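You operate a simulated robot arm through the tools that you are given. There is no shell and no other tool. Be economical: measure what you need, move in short steps, check, and stop when the job is done.

You are at the controls of a simulated robot arm. One attempt, no reset.

TASK
Put the grey dish on the top of the grey table away on the middle mat. Then open the drawer of the cream desk, fetch the gold weight and set it inside and shut the drawer again. Then take the grey slab and put it on the clear tracing sheet. Then take the tall jar and put it on the bare end of the long white table. Then put the cream paper box on the top of the long white table away on the top of the beige desk. Then fetch the pink paper box from the top of the long white table and set it on the shelf under the long white table. The order counts. Set down upright: tall jar.

It is judged by the outcome, as a careful person would: the job done as asked, and still so three seconds after it is handed in. It fails if anything else is knocked over, pushed out of place, dropped, spilled or broken.

THE ROBOT
A 7-joint arm with a vacuum gripper on a trunk, on a base that drives. Base frame: it is fixed to the floor where the robot stands at the start and does not move with it; the origin is under the middle of the robot, x ahead of it, y to its left, z up; the surface under the hand at the start is at about z = 74. Lengths are in cm, angles in rad, forces in N, time in s.
With the tool pointing down near the work surface it reaches from about 10 to 62 cm from the robot's upright axis, wherever it stands. Its first joint turns from -1.204 to 3.002 rad. Places, roughly: bare end of the long white table [-670, 50, 70]; cream paper box [-700, 275, 75]; drawer [-240, 280, 60]; drawer of the cream desk [-240, 270, 60]; gold weight (8x3x3 cm) [-230, 270, 80]; grey dish (13x13x4 cm) [60, -20, 80]; grey slab (8x6x2 cm) [-670, 220, 80]; middle mat [-670, 150, 70]; pink paper box [-675, 75, 75]; shelf under the long white table [-670, 140, 20]; tall jar [-675, 250, 75]; top of the beige desk [-440, 390, 70]; tracing sheet (17x15x2 cm) [-690, 10, 70]. Payload 1.06 kg.
Tool frame: the origin (TCP) lies in the middle of the cups' lips, and z points out of the cups. The gripper has 1 cup of 2.4 cm across, covering 2.4 by 2.4 cm (tool x, y); the bellows give 0.8 cm. With the vacuum on, a cup seals on a smooth face that it is pressed against (1 to 4 N); it does not hold porous or soft things. The pull reaches 23 N.
Orientation is that of the tool frame in the base frame, as a unit quaternion [w, x, y, z]. With the cups facing straight down, the tool's x points along the base's -x, its y along +y and its z along -z.

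THE INTERFACE
- The arm moves only by the tool move_arm. Its argument "steps" is a list of rows, each an object of numbers (a shift or turn left out is 0, a gripper value left out holds the last): "vacuum": the vacuum: 1 switches it on, -1 off; "dx", "dy", "dz": the shift along the base's x, y, z in cm; "ax", "ay", "az": the turn, a rotation vector about the base's x, y, z in rad. In form: [{"vacuum": .., "dx": .., "dy": .., "dz": .., "ax": .., "ay": .., "az": ..}, ...]. A call has 1 to 10 rows; each row is the pose to reach, as a shift and turn from the pose commanded when the call began. Each row takes 0.2 s and may step no farther than 5 cm and 0.15 rad from the row before; otherwise, or with a gripper value out of range, the whole call is refused. A pose out of reach is approached as far as the arm can. The call stops where the force on the tool passes 40 N (or 10 N more than at its start, if that is more) or the arm is blocked; 0.2 s more then pass. The pull builds up within a second once a cup has sealed. Time passes only in rows, and 0.2 s behind the last, so rows that repeat a pose give it time. The reply holds the time, the measured pose of the TCP, the force on the tool along the base axes and the pull of the vacuum, in the units named above and with some noise, with the torque about the TCP (base axes, N m) and any sound that the robot's microphone picked up.
- Cameras (640 x 400 px; columns grow to the right, rows downward): "scene" is now at [18.29, -4.08, 115.2]; the picture's right is [-0.45, -0.89, 0.00], its down [-0.38, 0.19, -0.91] and it looks along [0.81, -0.41, -0.42] (base axes); focal length 250 px, centre (320, 200). "wrist" rides on the gripper at [7.8, 1.9, -9.6] in the tool frame; the picture's right is [-0.24, 0.97, 0.00], its down [-0.71, -0.17, -0.69] and it looks along [-0.67, -0.16, 0.73] (tool axes); focal length 243 px, centre (320, 200). There is no depth. A picture from a camera that has moved, and an enlarged one, comes with that camera's place and axes in the base frame and with its lens.
- grab_frame(camera): a new picture of that camera. No time passes.
- slide_trunk(by): slides the trunk up (or, below 0, down) by that many cm; the arm and the scene camera ride with it, the base frame stays. It gives what a move gives, with no picture.
- drive_base(legs): drives the robot by 1 to 6 legs, each [ahead, left, turn to the left] in cm, cm and rad, along the robot's own axes; the way and the turn of a leg run together, so that a leg with both is an arc; at most 150 cm and 3.142 rad a leg. The arm and the cameras ride along, it lands a little off, and it stops where it bumps. It gives what a move gives.
- pan_tilt(pan, tilt): turns the head with the scene camera to pan (to the left, within 1.396 rad either way) and tilt (down, from -0.506 to 1.204), counted from straight ahead of the robot. It gives what a move gives.
- close_up(camera, box): a new picture of the part [left, top, right, bottom] of that camera's present view, enlarged. No time passes.
- job_done(): hands the job in; it is judged then, once.

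Work in short steps. Places have to be worked out from the pictures, the camera data and where the tool is seen: move nearer, look again, correct. Check each grasp and each placing, and mend what went wrong. You have 207 turns and 192 pictures in all, those below and enlarged ones among them. Switch the vacuum off and draw the arm clear of the work before you hand the job in, unless the task says otherwise; then end with one line.

The tools are called after "Call:" as name(argument=value, ...) on one line, values as JSON. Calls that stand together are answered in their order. move_arm: Moves the arm, as the interface text tells. Its arguments: {"type":"object","properties":{"steps":{"type":"array","items":{"type":"object","properties":{"vacuum":{"type":"number"},"dx":{"type":"number"},"dy":{"type":"number"},"dz":{"type":"number"},"ax":{"type":"number"},"ay":{"type":"number"},"az":{"type":"number"}}}}},"required":["steps"]} The other tools are called the same way: slide_trunk (by) slides the trunk up or down; drive_base (legs) drives the base; pan_tilt (pan, tilt) turns the head that bears the scene camera; grab_frame (camera) takes a picture; close_up (camera, box) takes an enlarged picture of a part of a camera's view; job_done () hands the job in.

At the start:

```text
t: 0.0
ee_pos: [34.13, -17.82, 104.69]
orientation: [0.0, 0.001, 1.0, 0.0]
wrist_force: [-0.9, 0.5, 0.4]
wrist_torque: [0.02, -0.01, -0.02]
pull: 0.0
trunk travel left (down, up): [-30.0, 19.2]
robot x, y, heading: [0.41, -0.08, -0.001]
head pan, tilt: [-0.464, 0.438]
```

scene: 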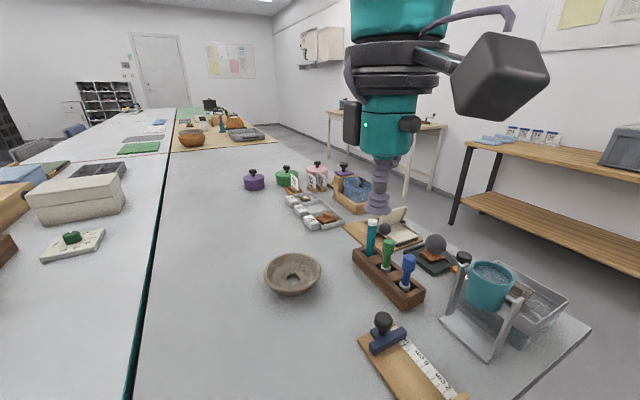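
wrist: 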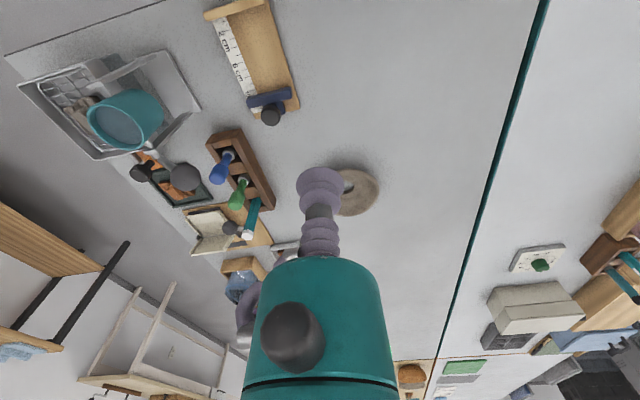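

I judge the dish to be near (61, -18.5), and look closer at it.

Call:
close_up(camera="scene", box=[240, 230, 340, 310])

Call:
close_up(camera="wrist", box=[270, 140, 410, 240])

```text
5.00 times, centred on (290, 270) of scene
camera zoom: at [18.29, -4.08, 115.2], right [-0.45, -0.89, 0.0], down [-0.38, 0.19, -0.91], along [0.81, -0.41, -0.42], focal length 1250 px, centre (470, -150)
```

zoom: 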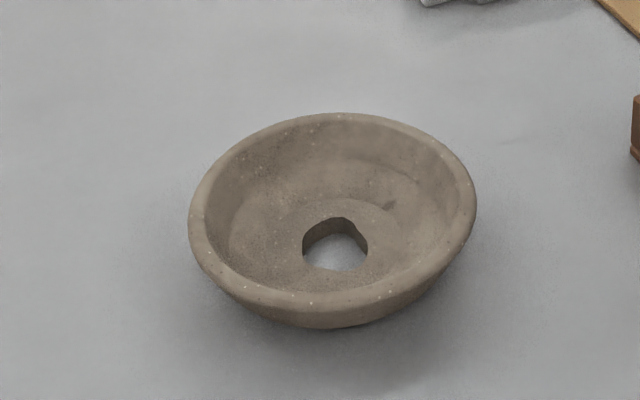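

```text
4.00 times, centred on (340, 190) of wrist
camera zoom: at [26.28, -15.95, 114.18], right [0.24, 0.97, 0.0], down [0.71, -0.17, 0.69], along [0.67, -0.16, -0.73], focal length 970 px, centre (240, 240)
```

zoom: 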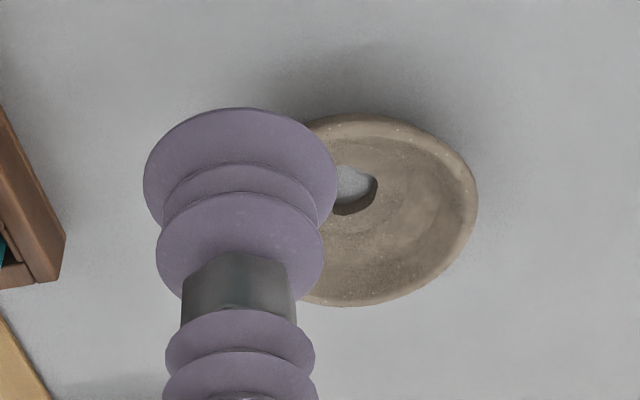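

The dish has a hole in its middle, so I need the flat ring between the hole and the wall. First I look around to the sides for driving.

Call:
pan_tilt(pan=1.39, tilt=0.4)

Call:
grab_frame(camera="scene")

Call:
pan_tilt(pan=-1.39, tilt=0.6)

Call:
grab_frame(camera="scene")

Call:
pan_tilt(pan=-0.2, tilt=1.1)

Call:
grab_frame(camera="scene")

```text
t: 1.8
ee_pos: [34.11, -17.94, 104.65]
orientation: [0.0, 0.001, 1.0, 0.0]
wrist_force: [-0.1, -0.4, -0.5]
wrist_torque: [0.0, 0.0, 0.02]
pull: 0.0
trunk travel left (down, up): [-30.0, 19.2]
robot x, y, heading: [0.02, 0.04, -0.002]
head pan, tilt: [1.389, 0.4]
```

```text
187 pictures are left
camera scene: at [11.73, 9.16, 115.55], right [0.98, -0.18, 0.0], down [-0.07, -0.38, -0.92], along [0.17, 0.91, -0.39], focal length 250 px, centre (320, 200)
```

scene: 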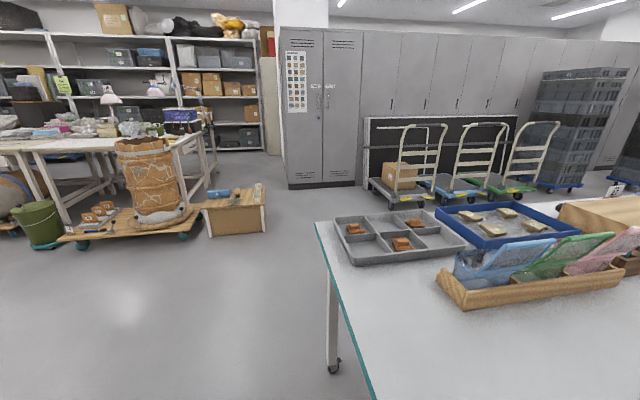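

```text
t: 4.3
ee_pos: [34.22, -17.83, 104.73]
orientation: [0.001, 0.0, 1.0, 0.001]
wrist_force: [0.2, -0.2, 0.0]
wrist_torque: [-0.01, 0.03, -0.01]
pull: 0.0
trunk travel left (down, up): [-30.0, 19.2]
robot x, y, heading: [0.63, 0.12, -0.001]
head pan, tilt: [-1.389, 0.6]
```

```text
186 pictures are left
camera scene: at [11.65, -8.64, 113.73], right [-0.98, -0.18, 0.0], down [-0.1, 0.56, -0.83], along [0.15, -0.81, -0.56], focal length 250 px, centre (320, 200)
```

scene: 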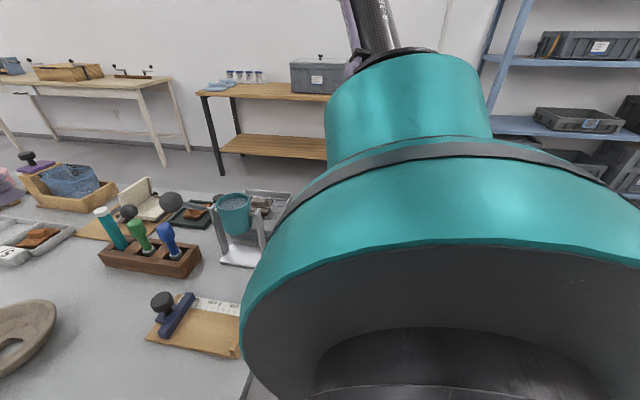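

```text
t: 5.7
ee_pos: [34.15, -17.9, 104.66]
orientation: [0.0, 0.0, 1.0, 0.001]
wrist_force: [-0.5, -0.1, 0.4]
wrist_torque: [0.0, -0.01, -0.02]
pull: 0.1
trunk travel left (down, up): [-30.0, 19.2]
robot x, y, heading: [0.11, 0.21, 0.003]
head pan, tilt: [-0.201, 1.1]
```

```text
185 pictures are left
camera scene: at [16.24, -1.21, 109.87], right [-0.2, -0.98, 0.0], down [-0.87, 0.18, -0.45], along [0.45, -0.09, -0.89], focal length 250 px, centre (320, 200)
```

scene: 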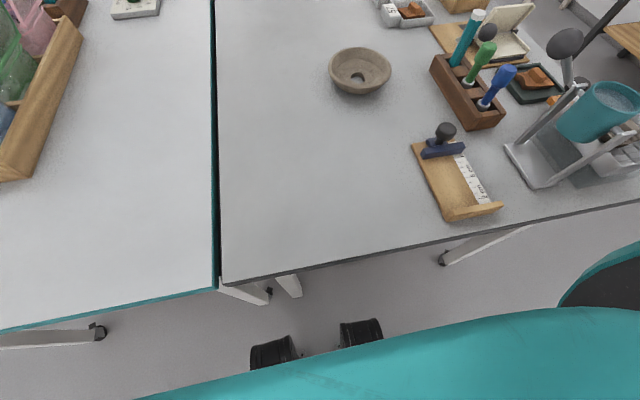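

The way sideways along the table edge looks free; I shift 10 cm to the right to bring the dish well within reach.

Call:
drive_base(legs=[[0, -10, 0]])

Call:
grab_frame(camera="scene")

Call:
close_up(camera="scene", box=[280, 30, 380, 110])

```text
t: 7.2
ee_pos: [34.2, -27.97, 104.75]
orientation: [0.0, 0.001, 1.0, 0.0]
wrist_force: [0.3, 0.6, 0.3]
wrist_torque: [-0.01, 0.02, 0.04]
pull: 0.0
trunk travel left (down, up): [-30.0, 19.2]
robot x, y, heading: [0.11, -10.06, -0.003]
head pan, tilt: [-0.201, 1.1]
```

```text
184 pictures are left
camera scene: at [16.23, -11.35, 109.87], right [-0.2, -0.98, 0.0], down [-0.87, 0.18, -0.45], along [0.44, -0.09, -0.89], focal length 250 px, centre (320, 200)
```

scene: 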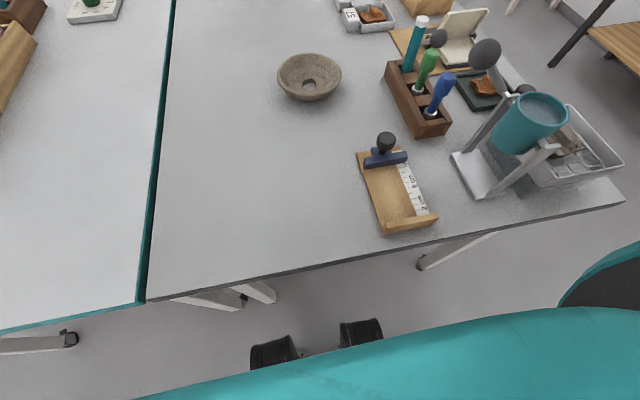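

```text
5.00 times, centred on (330, 70) of scene
camera zoom: at [16.23, -11.35, 109.87], right [-0.2, -0.98, 0.0], down [-0.87, 0.18, -0.45], along [0.44, -0.09, -0.89], focal length 1250 px, centre (270, 850)
```

zoom: 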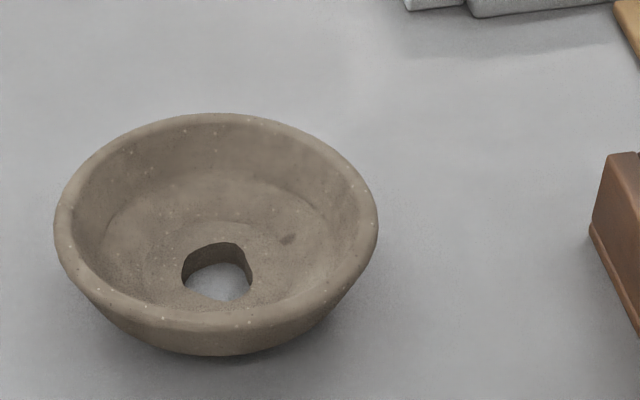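

The dish centre comes out at (59.1, -18), the floor ring about 1.5–4.7 cm in radius; I go for (56.1, -18), first above it.

Call:
move_arm(steps=[{"dx": 4.4, "dy": 2}, {"dx": 8.8, "dy": 4}, {"dx": 13.2, "dy": 6}, {"dx": 17.6, "dy": 8}, {"dx": 21.9, "dy": 10}, {"dx": 21.9, "dy": 10, "dz": -5}, {"dx": 21.9, "dy": 10, "dz": -10}, {"dx": 21.9, "dy": 10, "dz": -15}, {"dx": 21.9, "dy": 10, "dz": -20}, {"dx": 21.9, "dy": 10, "dz": -22}])

Call:
grab_frame(camera="wrist")

Call:
close_up(camera="scene", box=[240, 20, 400, 120])

```text
t: 9.4
ee_pos: [51.66, -21.78, 84.3]
orientation: [0.0, 0.001, 1.0, 0.001]
wrist_force: [0.6, -0.2, 0.8]
wrist_torque: [0.04, 0.0, 0.03]
pull: 0.0
out of reach, approached as far as the arm can: row 3, 4, 5, 6, 7, 8, 9, 10
trunk travel left (down, up): [-30.0, 19.2]
robot x, y, heading: [0.4, -10.22, -0.0]
head pan, tilt: [-0.201, 1.1]
```

```text
182 pictures are left
camera wrist: at [43.79, -19.73, 93.77], right [0.24, 0.97, 0.0], down [0.71, -0.17, 0.69], along [0.67, -0.16, -0.73], focal length 243 px, centre (320, 200)
```

wrist: 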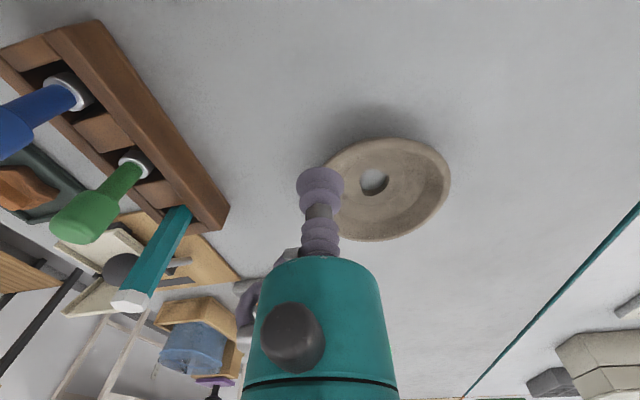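

```text
4.00 times, centred on (320, 70) of scene
camera zoom: at [16.22, -11.37, 109.87], right [-0.2, -0.98, 0.0], down [-0.87, 0.18, -0.45], along [0.44, -0.09, -0.89], focal length 1000 px, centre (320, 720)
```

zoom: 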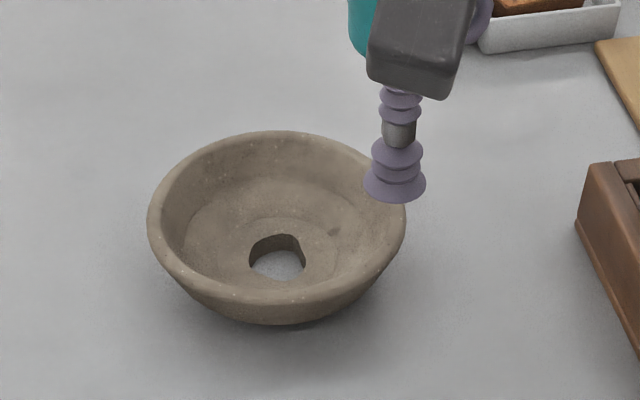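

The arm fell short; I try from here closing the remaining 4.4 / 3.8 cm at this lower height.

Call:
move_arm(steps=[{"dx": 1.5, "dy": 1.3}, {"dx": 3, "dy": 2.6}, {"dx": 4.4, "dy": 3.8}, {"dx": 4.4, "dy": 3.8}])

```text
t: 10.4
ee_pos: [51.63, -21.57, 84.36]
orientation: [0.0, 0.002, 1.0, 0.0]
wrist_force: [0.0, -0.2, -0.2]
wrist_torque: [-0.01, 0.0, 0.0]
pull: 0.0
out of reach, approached as far as the arm can: row 1, 2, 3, 4
trunk travel left (down, up): [-30.0, 19.2]
robot x, y, heading: [0.08, -9.67, 0.001]
head pan, tilt: [-0.201, 1.1]
```

I raise the hand 14 cm and then lower the trunk by 12 cm to get the shoulder nearer the work height.

Call:
move_arm(steps=[{"dx": -3, "dy": -2.5, "dz": 4}, {"dx": -6, "dy": -4, "dz": 8}, {"dx": -8, "dy": -5, "dz": 12}, {"dx": -8, "dy": -5, "dz": 15}])

Call:
slide_trunk(by=-12)

```text
refused: row 1 steps farther than a row can; nothing moved
```

```text
t: 11.8
ee_pos: [51.91, -21.72, 73.14]
orientation: [0.005, 0.001, 1.0, 0.004]
wrist_force: [-8.3, -4.1, 17.8]
wrist_torque: [0.06, -0.14, 0.03]
pull: 0.0
trunk travel left (down, up): [-18.2, 31.1]
robot x, y, heading: [-0.05, -9.95, -0.008]
head pan, tilt: [-0.201, 1.1]
stopped: the force on the tool passed its limit at 48 N (the readings are from after the stop); the commanded pose is now the measured one
```

The refused move let the trunk bring the tool onto the table; I lift it at once and look.

Call:
move_arm(steps=[{"dz": 2}, {"dz": 5}, {"dz": 9}])

Call:
grab_frame(camera="scene")

```text
t: 12.6
ee_pos: [52.08, -21.68, 82.11]
orientation: [0.003, 0.001, 1.0, 0.004]
wrist_force: [0.3, 0.4, -1.0]
wrist_torque: [0.02, -0.01, 0.01]
pull: 0.0
trunk travel left (down, up): [-18.2, 31.1]
robot x, y, heading: [0.21, -10.24, -0.005]
head pan, tilt: [-0.201, 1.1]
```

```text
180 pictures are left
camera scene: at [19.32, -11.36, 97.89], right [-0.2, -0.98, 0.0], down [-0.87, 0.18, -0.45], along [0.44, -0.09, -0.89], focal length 250 px, centre (320, 200)
```

scene: 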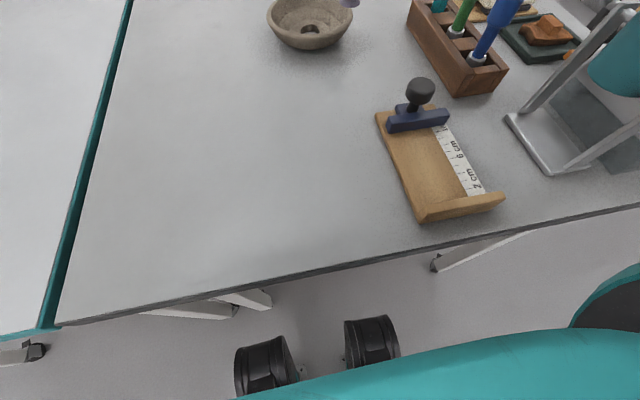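

No harm done. I tilt the head up a bit, and try the approach over the dish again at this height.

Call:
pan_tilt(pan=-0.2, tilt=0.8)

Call:
move_arm(steps=[{"dx": 2, "dy": 1.9}, {"dx": 4, "dy": 3.7}, {"dx": 4, "dy": 3.7}])

Call:
close_up(camera="scene", box=[240, 60, 400, 160])

Call:
grab_frame(camera="wrist")

```text
t: 13.4
ee_pos: [52.09, -21.76, 82.04]
orientation: [0.004, 0.002, 1.0, 0.003]
wrist_force: [-0.4, 0.4, 0.8]
wrist_torque: [0.02, 0.01, 0.01]
pull: 0.0
trunk travel left (down, up): [-18.2, 31.1]
robot x, y, heading: [0.03, -10.25, -0.004]
head pan, tilt: [-0.201, 0.799]
```

```text
t: 14.2
ee_pos: [52.88, -21.48, 82.12]
orientation: [0.004, 0.004, 1.0, 0.005]
wrist_force: [0.3, 0.3, -0.3]
wrist_torque: [0.02, -0.02, -0.01]
pull: 0.1
out of reach, approached as far as the arm can: row 1, 2, 3
trunk travel left (down, up): [-18.2, 31.1]
robot x, y, heading: [0.19, -10.57, 0.0]
head pan, tilt: [-0.201, 0.799]
```

```text
4.00 times, centred on (320, 110) of scene
camera zoom: at [21.03, -11.71, 100.06], right [-0.2, -0.98, 0.0], down [-0.7, 0.14, -0.7], along [0.68, -0.14, -0.72], focal length 1000 px, centre (320, 560)
```

zoom: 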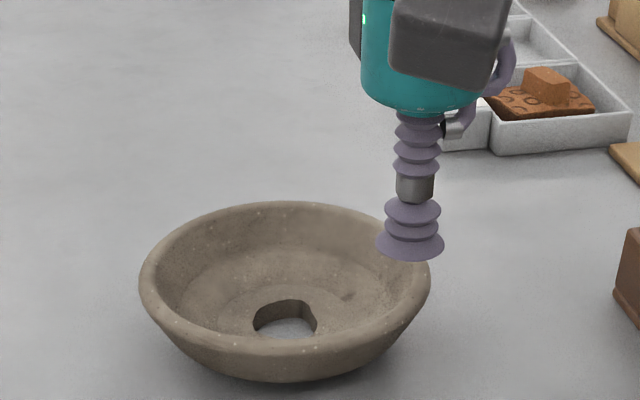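

```text
178 pictures are left
camera wrist: at [44.96, -19.68, 91.6], right [0.24, 0.97, 0.01], down [0.7, -0.18, 0.69], along [0.67, -0.16, -0.72], focal length 243 px, centre (320, 200)
```

wrist: 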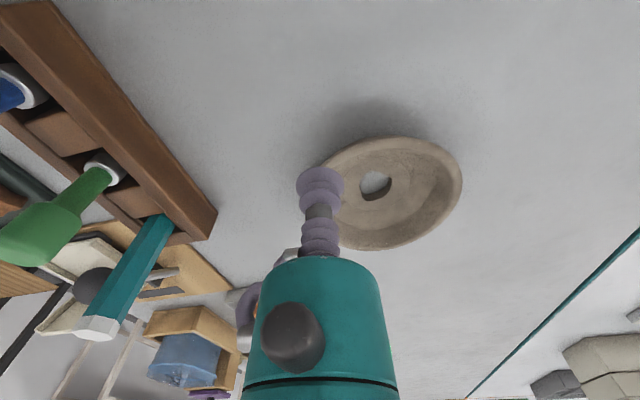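

Reach ends near 53 cm here; the base front is about x=13–15 and the table edge at 23.5, so I drive 4 cm ahead with the tool above the rim.

Call:
drive_base(legs=[[4, 3, 0]])

Call:
grab_frame(camera="wrist")

Call:
close_up(camera="scene", box=[240, 60, 400, 160])

```text
t: 15.2
ee_pos: [57.06, -18.85, 82.11]
orientation: [0.004, 0.004, 1.0, 0.005]
wrist_force: [0.0, -0.3, -0.5]
wrist_torque: [0.01, 0.01, 0.01]
pull: 0.1
trunk travel left (down, up): [-18.2, 31.1]
robot x, y, heading: [3.65, -7.23, -0.003]
head pan, tilt: [-0.201, 0.799]
```

```text
177 pictures are left
camera wrist: at [49.01, -17.05, 91.56], right [0.24, 0.97, 0.01], down [0.7, -0.18, 0.69], along [0.67, -0.16, -0.72], focal length 243 px, centre (320, 200)
```

wrist: 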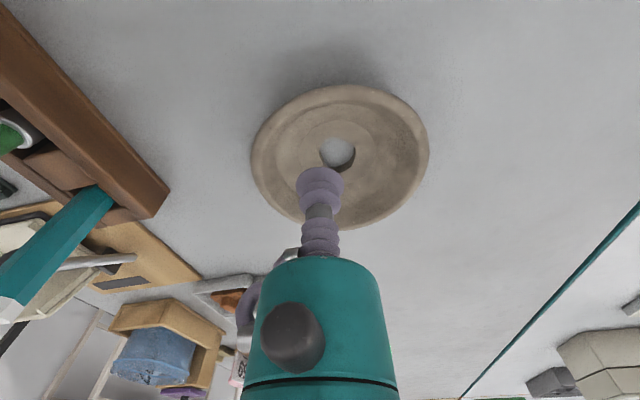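

```text
4.00 times, centred on (320, 110) of scene
camera zoom: at [25.08, -9.09, 100.04], right [-0.2, -0.98, 0.0], down [-0.7, 0.15, -0.7], along [0.68, -0.14, -0.72], focal length 1000 px, centre (320, 560)
```

zoom: 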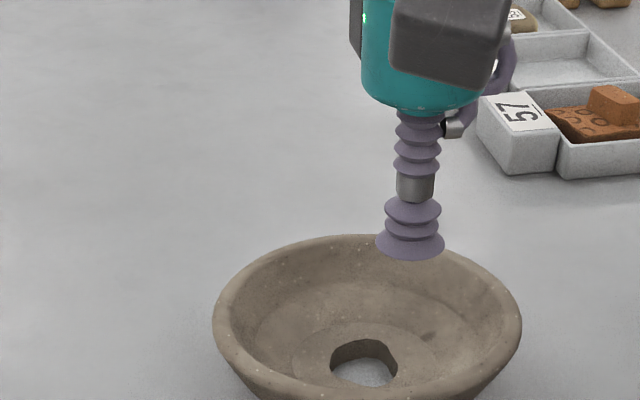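

I look closely at the dish's inside profile.

Call:
close_up(camera="scene", box=[285, 115, 375, 171])

Call:
close_up(camera="wrist", box=[240, 70, 440, 240])

```text
7.11 times, centred on (330, 143) of scene
camera zoom: at [25.08, -9.09, 100.04], right [-0.2, -0.98, 0.0], down [-0.7, 0.15, -0.7], along [0.68, -0.14, -0.72], focal length 1778 px, centre (249, 605)
```

zoom: 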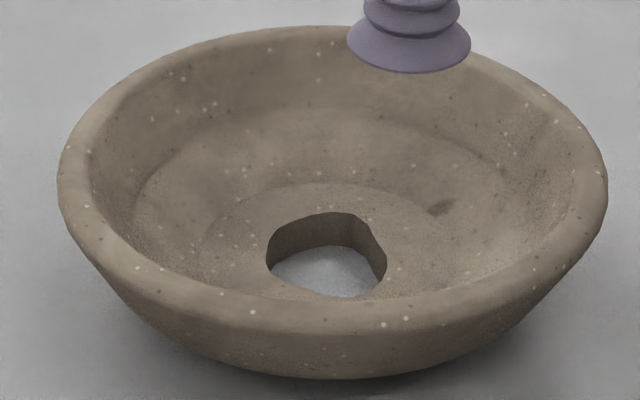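

```text
2.35 times, centred on (340, 155) of wrist
camera zoom: at [49.01, -17.05, 91.56], right [0.24, 0.97, 0.01], down [0.7, -0.18, 0.69], along [0.67, -0.16, -0.72], focal length 571 px, centre (273, 306)
```

zoom: 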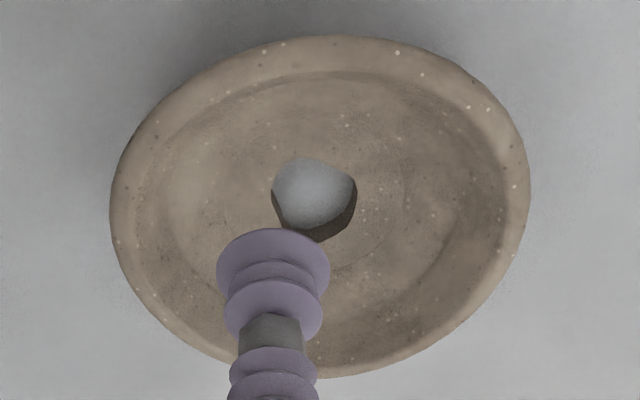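

The flat floor runs from r≈1.4 to 3, then slopes gently. I go down at about r=3 with the vacuum on, in small steps.

Call:
move_arm(steps=[{"dx": -0.55, "vacuum": 1}, {"dx": -0.55, "dz": -3}, {"dx": -0.55, "dz": -5}, {"dx": -0.55, "dz": -5.8}, {"dx": -0.55, "dz": -6.1}, {"dx": -0.55, "dz": -6.4}])

```text
t: 16.6
ee_pos: [56.38, -18.7, 75.89]
orientation: [0.004, 0.004, 1.0, 0.005]
wrist_force: [1.8, 1.6, 2.5]
wrist_torque: [-0.01, 0.02, 0.02]
pull: 0.1
trunk travel left (down, up): [-18.2, 31.1]
robot x, y, heading: [3.99, -7.25, -0.001]
head pan, tilt: [-0.201, 0.799]
```

Contact at z≈75.9 with a sideways push toward the centre; I press 0.2 further and wait.

Call:
move_arm(steps=[{"dz": -0.2}, {"dz": -0.3}, {"dz": -0.3}, {"dz": -0.3}])

Call:
close_up(camera="scene", box=[285, 95, 395, 171])

```text
t: 17.6
ee_pos: [56.33, -18.7, 75.51]
orientation: [0.005, 0.005, 1.0, 0.004]
wrist_force: [0.9, 0.8, 2.1]
wrist_torque: [-0.04, 0.04, -0.01]
pull: 0.0
trunk travel left (down, up): [-18.2, 31.1]
robot x, y, heading: [3.81, -7.28, -0.004]
head pan, tilt: [-0.201, 0.799]
```

```text
5.26 times, centred on (340, 133) of scene
camera zoom: at [24.99, -8.84, 100.07], right [-0.2, -0.98, 0.0], down [-0.7, 0.14, -0.7], along [0.68, -0.14, -0.72], focal length 1316 px, centre (215, 553)
```

zoom: 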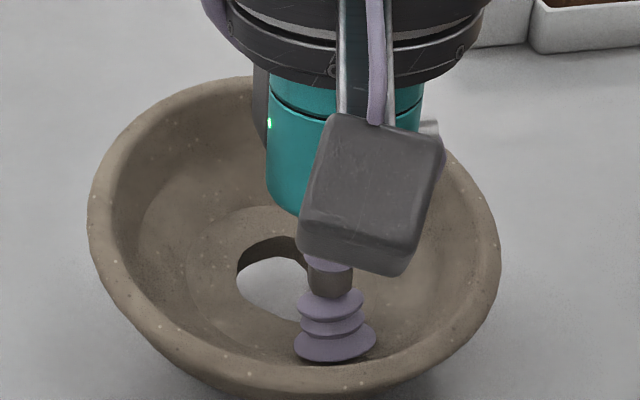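

The cup hit the slope before the floor, and the dish tipped a little, no seal. I release, lift and plan to seal on the far inner slope with the tool tilted to match (~0.65 rad).

Call:
move_arm(steps=[{"dz": 0.5}, {"dz": 1, "vacuum": -1}, {"dz": 4}, {"dz": 8}, {"dz": 12}])

Call:
grab_frame(camera="scene")

Call:
close_up(camera="scene", box=[285, 115, 375, 171])

```text
t: 18.8
ee_pos: [56.44, -19.33, 86.31]
orientation: [0.005, 0.003, 1.0, 0.004]
wrist_force: [0.5, 0.3, 0.0]
wrist_torque: [0.0, 0.01, -0.06]
pull: 0.0
out of reach, approached as far as the arm can: row 5
trunk travel left (down, up): [-18.2, 31.1]
robot x, y, heading: [3.82, -7.11, -0.003]
head pan, tilt: [-0.201, 0.799]
```

```text
172 pictures are left
camera scene: at [25.0, -8.83, 100.06], right [-0.2, -0.98, 0.0], down [-0.7, 0.14, -0.7], along [0.68, -0.14, -0.72], focal length 250 px, centre (320, 200)
```

scene: 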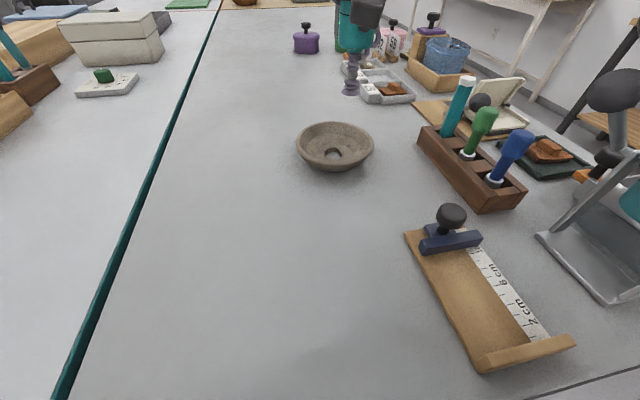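

```text
7.11 times, centred on (330, 143) of scene
camera zoom: at [25.0, -8.83, 100.06], right [-0.2, -0.98, 0.0], down [-0.7, 0.14, -0.7], along [0.68, -0.14, -0.72], focal length 1778 px, centre (249, 605)
```

zoom: 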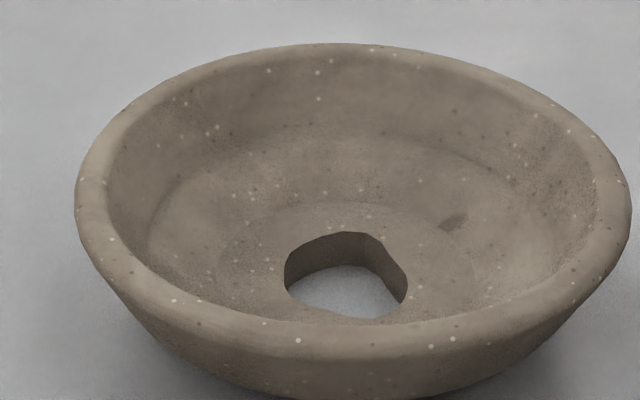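

The dish is now centred near (58.3, -18.0). I tilt the tool toward the far side (0.62 rad) and move to a standoff point above the far slope.

Call:
move_arm(steps=[{"ax": -0.024, "ay": -0.12, "dz": -1}, {"ax": -0.048, "ay": -0.24, "dz": -1}, {"ax": -0.072, "ay": -0.36, "dz": -1}, {"ax": -0.096, "ay": -0.49, "dz": -1}, {"ax": -0.12, "ay": -0.61, "dz": -1}, {"ax": -0.12, "ay": -0.61, "dz": -2, "dx": 2.8, "dy": 1.1}, {"ax": -0.12, "ay": -0.61, "dz": -4.9, "dx": 2.8, "dy": 1.1}])

Call:
grab_frame(camera="wrist")

Call:
close_up(camera="scene", box=[255, 80, 405, 174])

```text
t: 20.4
ee_pos: [59.11, -18.21, 81.36]
orientation: [0.304, 0.003, 0.951, -0.054]
wrist_force: [0.1, 0.5, 0.3]
wrist_torque: [0.0, -0.02, 0.0]
pull: 0.1
trunk travel left (down, up): [-18.2, 31.1]
robot x, y, heading: [4.1, -7.65, -0.0]
head pan, tilt: [-0.201, 0.799]
```

```text
170 pictures are left
camera wrist: at [47.38, -15.58, 84.39], right [0.23, 0.97, 0.04], down [0.17, -0.08, 0.98], along [0.96, -0.22, -0.19], focal length 243 px, centre (320, 200)
```

wrist: 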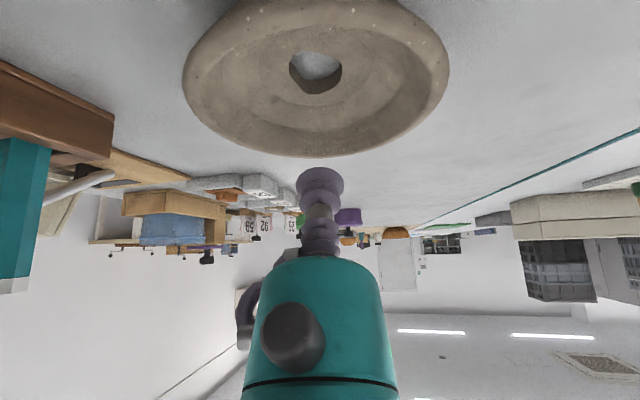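

```text
4.26 times, centred on (330, 127) of scene
camera zoom: at [25.02, -8.85, 100.06], right [-0.2, -0.98, 0.0], down [-0.7, 0.14, -0.7], along [0.68, -0.14, -0.72], focal length 1064 px, centre (277, 511)
```

zoom: 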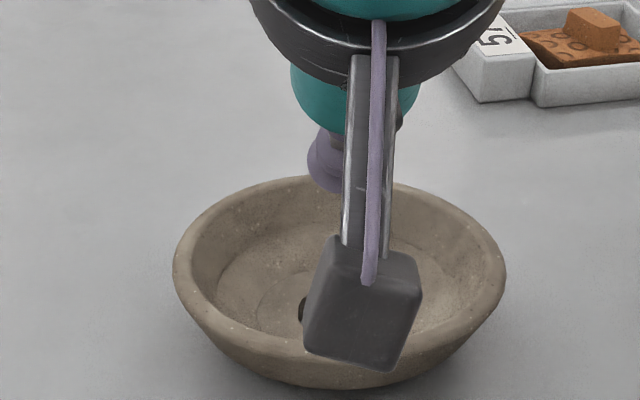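

The wrist camera box would hit the near rim, so I first spin the tool about its own axis to bring the camera round to the left.

Call:
move_arm(steps=[{"ax": 0.082, "ay": -0.016, "az": -0.117}, {"ax": 0.164, "ay": -0.032, "az": -0.235}, {"ax": 0.246, "ay": -0.049, "az": -0.352}, {"ax": 0.328, "ay": -0.065, "az": -0.469}, {"ax": 0.41, "ay": -0.081, "az": -0.586}, {"ax": 0.492, "ay": -0.098, "az": -0.703}, {"ax": 0.574, "ay": -0.114, "az": -0.82}, {"ax": 0.656, "ay": -0.13, "az": -0.938}])

Call:
close_up(camera="scene", box=[255, 80, 405, 174])

Call:
grab_frame(camera="wrist")

```text
t: 22.1
ee_pos: [59.24, -18.4, 81.52]
orientation: [0.289, 0.523, 0.794, 0.115]
wrist_force: [0.1, 0.6, 0.9]
wrist_torque: [-0.04, 0.0, -0.02]
pull: 0.1
trunk travel left (down, up): [-18.2, 31.1]
robot x, y, heading: [4.28, -7.28, -0.001]
head pan, tilt: [-0.201, 0.799]
```

```text
4.26 times, centred on (330, 127) of scene
camera zoom: at [25.0, -8.85, 100.06], right [-0.2, -0.98, 0.0], down [-0.7, 0.14, -0.7], along [0.68, -0.14, -0.72], focal length 1064 px, centre (277, 511)
```

zoom: 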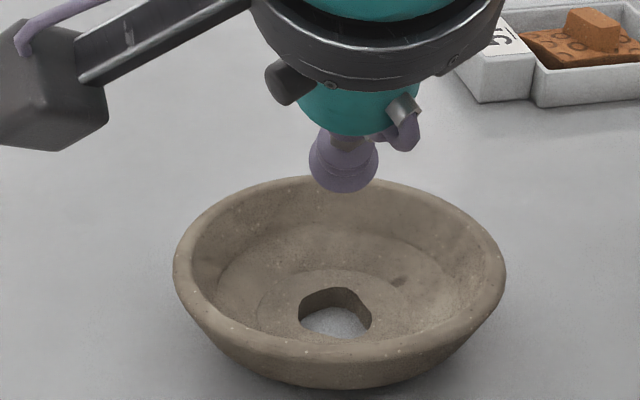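

```text
167 pictures are left
camera wrist: at [52.8, -9.32, 87.44], right [0.81, 0.2, 0.55], down [-0.32, -0.63, 0.71], along [0.49, -0.75, -0.44], focal length 243 px, centre (320, 200)
```

wrist: 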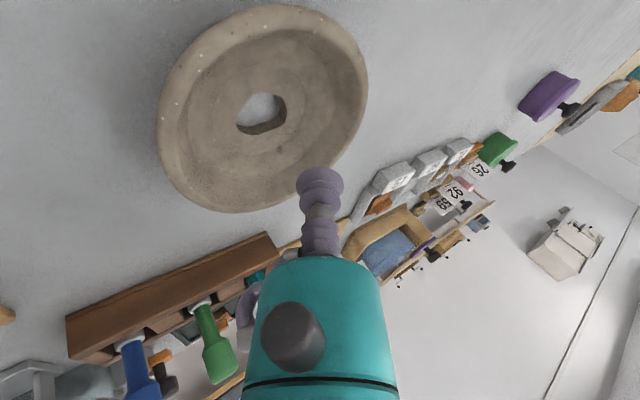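

The camera is clear now. I approach along the tool axis toward the far slope with the vacuum on, in small final steps.

Call:
move_arm(steps=[{"dx": 1.15, "dy": -0.1, "dz": -1.6, "vacuum": 1}, {"dx": 2.3, "dy": -0.2, "dz": -3.2}, {"dx": 2.8, "dy": -0.25, "dz": -4.0}, {"dx": 3.05, "dy": -0.25, "dz": -4.35}])

Call:
close_up(camera="scene", box=[255, 80, 405, 174])

Call:
close_up(camera="wrist", box=[140, 0, 400, 220])

```text
t: 23.1
ee_pos: [62.11, -18.43, 76.98]
orientation: [0.289, 0.522, 0.794, 0.115]
wrist_force: [0.4, -0.5, -0.3]
wrist_torque: [-0.02, 0.01, 0.02]
pull: 0.0
trunk travel left (down, up): [-18.2, 31.1]
robot x, y, heading: [3.8, -7.17, -0.002]
head pan, tilt: [-0.201, 0.799]
```

```text
4.26 times, centred on (330, 127) of scene
camera zoom: at [25.0, -8.85, 100.06], right [-0.2, -0.98, 0.0], down [-0.7, 0.14, -0.7], along [0.68, -0.14, -0.72], focal length 1064 px, centre (277, 511)
```

zoom: 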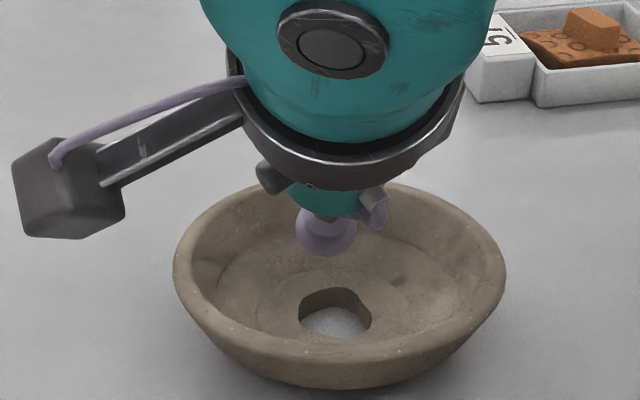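

```text
1.82 times, centred on (270, 110) of wrist
camera zoom: at [55.83, -9.58, 82.94], right [0.81, 0.21, 0.55], down [-0.32, -0.63, 0.71], along [0.49, -0.75, -0.44], focal length 441 px, centre (411, 364)
```

zoom: 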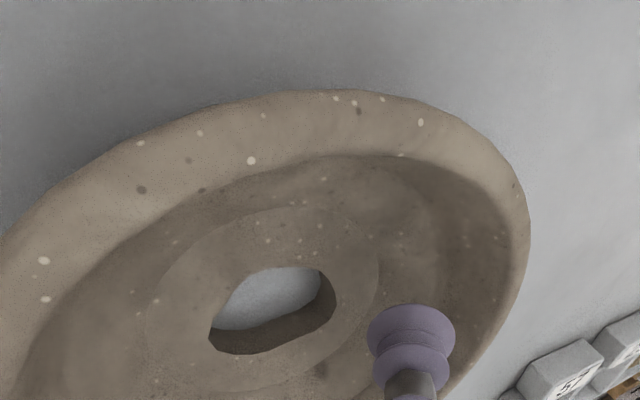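

Cup faces the slope well, no contact yet; continue in small steps.

Call:
move_arm(steps=[{"dx": 0.17, "dy": -0.03, "dz": -0.25}, {"dx": 0.34, "dy": -0.06, "dz": -0.5}, {"dx": 0.34, "dy": -0.06, "dz": -0.5}])

```text
t: 23.9
ee_pos: [62.44, -18.64, 76.64]
orientation: [0.29, 0.521, 0.794, 0.114]
wrist_force: [0.0, 0.4, 0.1]
wrist_torque: [0.0, 0.01, -0.01]
pull: 0.1
trunk travel left (down, up): [-18.2, 31.1]
robot x, y, heading: [3.86, -7.4, -0.003]
head pan, tilt: [-0.201, 0.799]
```

Still no contact; go on.

Call:
move_arm(steps=[{"dx": 0.17, "dy": -0.03, "dz": -0.25}, {"dx": 0.34, "dy": -0.06, "dz": -0.5}, {"dx": 0.34, "dy": -0.06, "dz": -0.5}])

```text
t: 24.8
ee_pos: [62.94, -18.63, 76.25]
orientation: [0.289, 0.521, 0.795, 0.115]
wrist_force: [-0.8, 0.0, 0.2]
wrist_torque: [0.0, 0.01, -0.02]
pull: 0.0
trunk travel left (down, up): [-18.2, 31.1]
robot x, y, heading: [3.93, -7.22, -0.003]
head pan, tilt: [-0.201, 0.799]
```

Call:
move_arm(steps=[{"dx": 0.14, "dy": -0.03, "dz": -0.2}, {"dx": 0.28, "dy": -0.06, "dz": -0.4}, {"dx": 0.34, "dy": -0.06, "dz": -0.5}, {"dx": 0.34, "dy": -0.06, "dz": -0.5}])

Call:
close_up(camera="wrist", box=[140, 0, 400, 220])

```text
t: 25.8
ee_pos: [63.34, -18.83, 75.69]
orientation: [0.29, 0.521, 0.795, 0.114]
wrist_force: [-0.5, 0.9, -1.4]
wrist_torque: [0.02, -0.04, 0.05]
pull: 22.6
trunk travel left (down, up): [-18.2, 31.1]
robot x, y, heading: [4.05, -7.53, -0.002]
head pan, tilt: [-0.201, 0.799]
```

```text
1.82 times, centred on (270, 110) of wrist
camera zoom: at [56.92, -9.74, 81.57], right [0.81, 0.21, 0.55], down [-0.32, -0.63, 0.71], along [0.49, -0.75, -0.44], focal length 441 px, centre (411, 364)
```

zoom: 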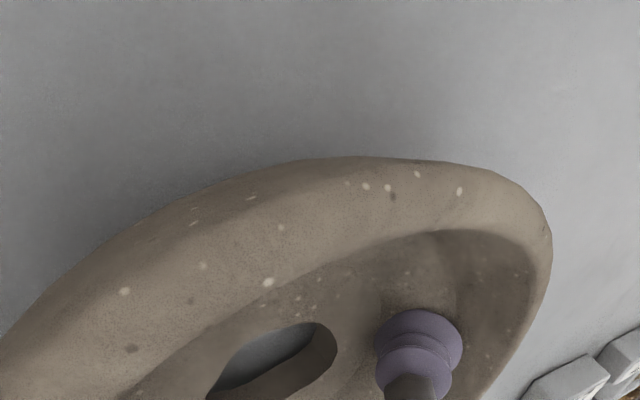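

Sealed: pull 22.6 N. I lift gently straight up.

Call:
move_arm(steps=[{"dz": 0.5}, {"dz": 1}, {"dz": 2}, {"dz": 3}, {"dz": 4}])

Call:
close_up(camera="scene", box=[225, 60, 435, 191])

```text
t: 26.9
ee_pos: [63.32, -18.76, 79.53]
orientation: [0.289, 0.521, 0.795, 0.115]
wrist_force: [-0.3, 0.5, -1.3]
wrist_torque: [-0.01, -0.07, 0.01]
pull: 22.8
trunk travel left (down, up): [-18.2, 31.1]
robot x, y, heading: [4.0, -7.4, 0.001]
head pan, tilt: [-0.201, 0.799]
```

```text
3.05 times, centred on (330, 126) of scene
camera zoom: at [25.01, -8.85, 100.06], right [-0.2, -0.98, 0.0], down [-0.7, 0.14, -0.7], along [0.68, -0.14, -0.72], focal length 762 px, centre (290, 427)
```

zoom: 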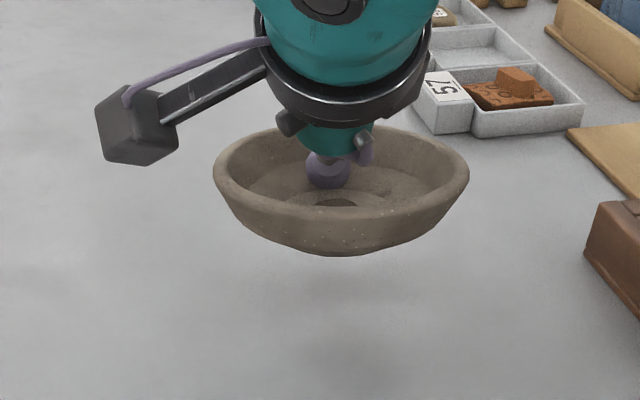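

The dish hangs securely (~1.4 N). I raise it and draw it in for the ride.

Call:
move_arm(steps=[{"dz": 4}, {"dz": 8}, {"dx": -4, "dz": 10}, {"dx": -8, "dz": 12}, {"dx": -12, "dz": 14}, {"dx": -16, "dz": 14}])

Call:
drive_base(legs=[[-60, 0, 0]])

Call:
pan_tilt(pan=1.39, tilt=0.3)

Call:
grab_frame(camera="scene")

```text
t: 28.4
ee_pos: [47.11, -18.91, 93.47]
orientation: [0.288, 0.522, 0.795, 0.115]
wrist_force: [-0.2, -0.3, -1.6]
wrist_torque: [-0.01, -0.06, 0.02]
pull: 23.1
trunk travel left (down, up): [-18.2, 31.1]
robot x, y, heading: [4.23, -7.33, -0.004]
head pan, tilt: [-0.201, 0.799]
```

```text
t: 31.8
ee_pos: [-13.48, -18.65, 93.56]
orientation: [0.289, 0.519, 0.796, 0.116]
wrist_force: [0.6, -0.3, -1.5]
wrist_torque: [0.0, -0.09, 0.03]
pull: 23.2
trunk travel left (down, up): [-18.2, 31.1]
robot x, y, heading: [-56.65, -7.34, -0.001]
head pan, tilt: [-0.201, 0.799]
```

```text
t: 33.4
ee_pos: [-13.6, -18.69, 93.63]
orientation: [0.289, 0.521, 0.795, 0.114]
wrist_force: [0.2, 0.3, -2.6]
wrist_torque: [-0.01, -0.1, 0.03]
pull: 22.8
trunk travel left (down, up): [-18.2, 31.1]
robot x, y, heading: [-56.87, -7.07, -0.0]
head pan, tilt: [1.389, 0.3]
```

```text
162 pictures are left
camera scene: at [-42.03, 2.04, 104.5], right [0.98, -0.18, 0.0], down [-0.05, -0.29, -0.96], along [0.17, 0.94, -0.3], focal length 250 px, centre (320, 200)
```

scene: 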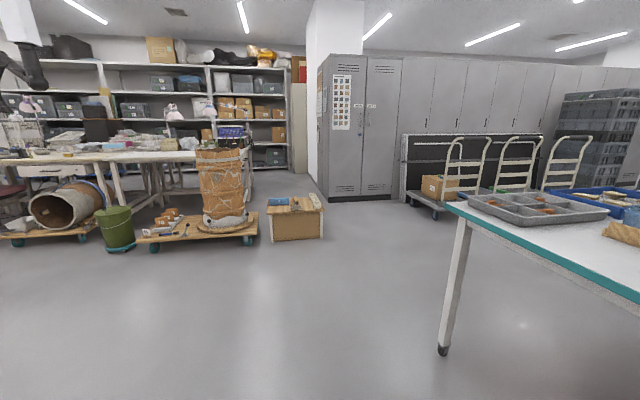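

Space to the left is open. I turn left by 1.57 rad and look to the left again (toward -x).

Call:
drive_base(legs=[[0, 0, 1.571]])

Call:
pan_tilt(pan=1.0, tilt=0.3)

Call:
grab_frame(camera="scene")

```text
t: 37.6
ee_pos: [-44.79, 35.99, 93.7]
orientation: [0.124, -0.188, 0.932, 0.285]
wrist_force: [0.3, -0.7, -2.2]
wrist_torque: [0.08, -0.01, 0.04]
pull: 22.5
trunk travel left (down, up): [-18.2, 31.1]
robot x, y, heading: [-57.09, -7.57, 1.556]
head pan, tilt: [1.389, 0.3]
```

```text
t: 38.5
ee_pos: [-44.84, 35.86, 93.68]
orientation: [0.125, -0.189, 0.932, 0.284]
wrist_force: [0.5, -0.4, -1.7]
wrist_torque: [0.09, -0.01, 0.03]
pull: 23.3
trunk travel left (down, up): [-18.2, 31.1]
robot x, y, heading: [-56.93, -7.21, 1.56]
head pan, tilt: [1.0, 0.3]
```

```text
161 pictures are left
camera scene: at [-64.57, 11.2, 104.5], right [0.55, 0.84, 0.0], down [0.25, -0.16, -0.96], along [-0.8, 0.53, -0.3], focal length 250 px, centre (320, 200)
```

scene: 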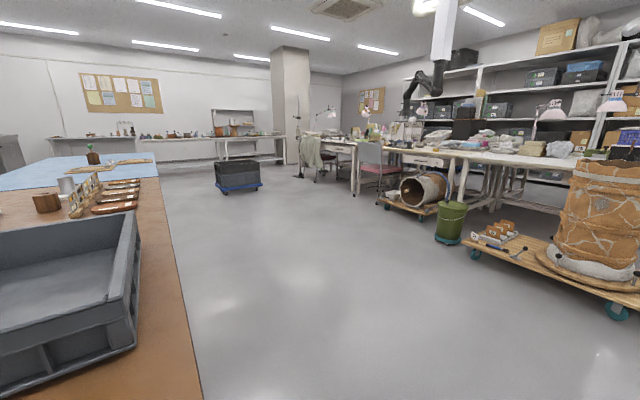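

A brown table's edge runs along y≈11 to my left, a crate stands near (-432,107), desks beyond y≈240. I drive to y≈80 and turn to face -x.

Call:
drive_base(legs=[[85, 0, 0], [0, 0, 1.571]])

Call:
pan_tilt(pan=-0.25, tilt=0.25)

Call:
grab_frame(camera="scene")

```text
t: 46.8
ee_pos: [-97.17, 91.73, 93.51]
orientation: [0.107, 0.781, -0.542, -0.292]
wrist_force: [-0.1, 0.2, -2.4]
wrist_torque: [0.05, 0.06, 0.05]
pull: 23.2
trunk travel left (down, up): [-18.2, 31.1]
robot x, y, heading: [-54.83, 77.99, 3.084]
head pan, tilt: [1.0, 0.3]
```

```text
t: 48.2
ee_pos: [-97.26, 91.94, 93.54]
orientation: [0.107, 0.781, -0.542, -0.292]
wrist_force: [0.7, -0.8, -1.7]
wrist_torque: [-0.01, 0.08, 0.01]
pull: 22.7
trunk travel left (down, up): [-18.2, 31.1]
robot x, y, heading: [-54.53, 77.83, 3.086]
head pan, tilt: [-0.25, 0.25]
```

```text
160 pictures are left
camera scene: at [-76.75, 81.53, 104.97], right [0.3, 0.95, 0.0], down [0.24, -0.07, -0.97], along [-0.92, 0.29, -0.25], focal length 250 px, centre (320, 200)
```

scene: 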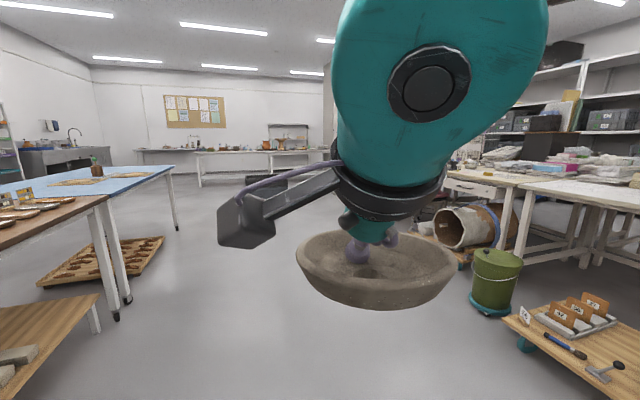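

Path ahead is free; I drive diagonally in two legs toward (-345, 180).

Call:
drive_base(legs=[[145, -60, 0], [130, -30, 0.057]])

Call:
pan_tilt(pan=0.45, tilt=0.25)

Call:
grab_frame(camera="scene")

Call:
pan_tilt(pan=-0.8, tilt=0.25)

Call:
grab_frame(camera="scene")

```text
refused: leg 1 is longer than a leg can be; nothing moved
```

```text
t: 49.3
ee_pos: [-97.35, 91.82, 93.63]
orientation: [0.107, 0.78, -0.543, -0.292]
wrist_force: [0.0, 0.0, -1.6]
wrist_torque: [-0.01, 0.05, 0.02]
pull: 22.7
trunk travel left (down, up): [-18.2, 31.1]
robot x, y, heading: [-54.83, 78.01, 3.083]
head pan, tilt: [0.45, 0.25]
```

```text
159 pictures are left
camera scene: at [-76.46, 75.15, 104.97], right [-0.38, 0.92, 0.0], down [0.23, 0.09, -0.97], along [-0.89, -0.37, -0.25], focal length 250 px, centre (320, 200)
```

scene: 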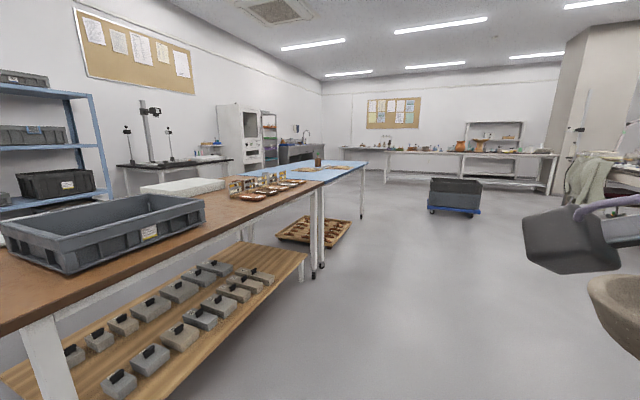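

```text
t: 50.7
ee_pos: [-97.14, 91.75, 93.55]
orientation: [0.107, 0.78, -0.543, -0.291]
wrist_force: [-0.2, -0.6, -1.9]
wrist_torque: [-0.01, 0.06, 0.02]
pull: 22.8
trunk travel left (down, up): [-18.2, 31.1]
robot x, y, heading: [-54.66, 77.9, 3.084]
head pan, tilt: [-0.799, 0.25]
```

```text
158 pictures are left
camera scene: at [-73.97, 85.78, 104.97], right [0.75, 0.66, 0.0], down [0.16, -0.19, -0.97], along [-0.64, 0.73, -0.25], focal length 250 px, centre (320, 200)
```

scene: 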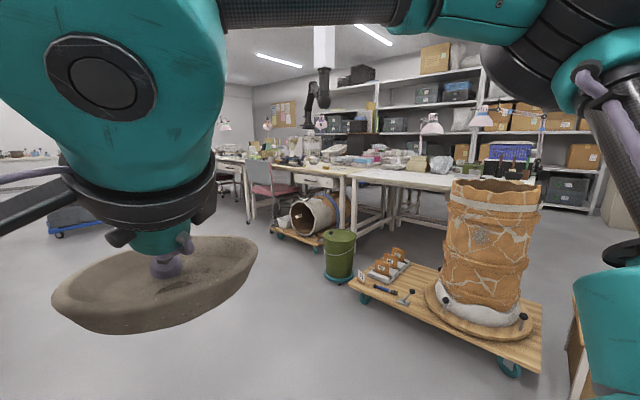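

The crate is at about (-455,120), and the blue table ends at x≈-384, y<11. I take the corridor at y≈50, squaring the heading first.

Call:
drive_base(legs=[[0, 0, 0.057], [145, 20, 0], [130, 6, 0]])

Call:
pan_tilt(pan=0.1, tilt=0.3)

Call:
grab_frame(camera="scene")

Call:
grab_frame(camera="wrist")

```text
t: 64.6
ee_pos: [-374.32, 62.46, 93.6]
orientation: [0.114, 0.795, -0.521, -0.289]
wrist_force: [0.0, 0.6, -1.6]
wrist_torque: [-0.02, 0.1, 0.0]
pull: 22.7
trunk travel left (down, up): [-18.2, 31.1]
robot x, y, heading: [-331.2, 50.68, 3.142]
head pan, tilt: [-0.799, 0.25]
```

```text
t: 65.8
ee_pos: [-374.39, 62.37, 93.66]
orientation: [0.115, 0.795, -0.52, -0.289]
wrist_force: [-0.3, 0.0, -2.1]
wrist_torque: [-0.03, 0.12, 0.01]
pull: 23.5
trunk travel left (down, up): [-18.2, 31.1]
robot x, y, heading: [-331.15, 50.96, 3.14]
head pan, tilt: [0.099, 0.3]
```

```text
157 pictures are left
camera scene: at [-353.67, 50.07, 104.5], right [-0.1, 1.0, 0.0], down [0.29, 0.03, -0.96], along [-0.95, -0.09, -0.3], focal length 250 px, centre (320, 200)
```

scene: 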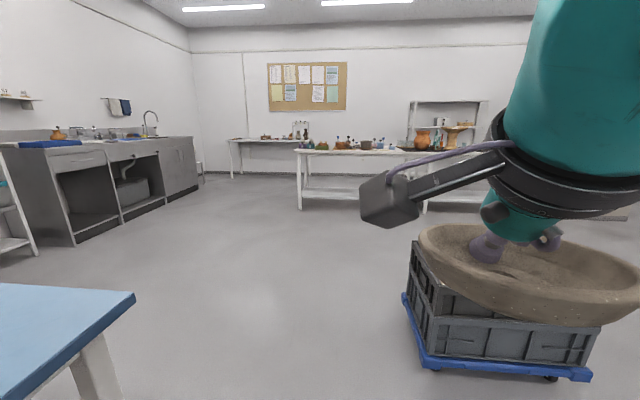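

```text
156 pictures are left
camera wrist: at [-368.01, 53.51, 99.5], right [-0.81, -0.21, 0.55], down [0.32, 0.63, 0.71], along [-0.49, 0.75, -0.44], focal length 243 px, centre (320, 200)
```

wrist: 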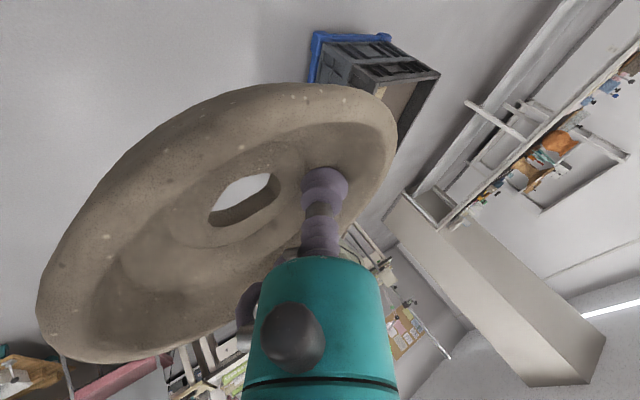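

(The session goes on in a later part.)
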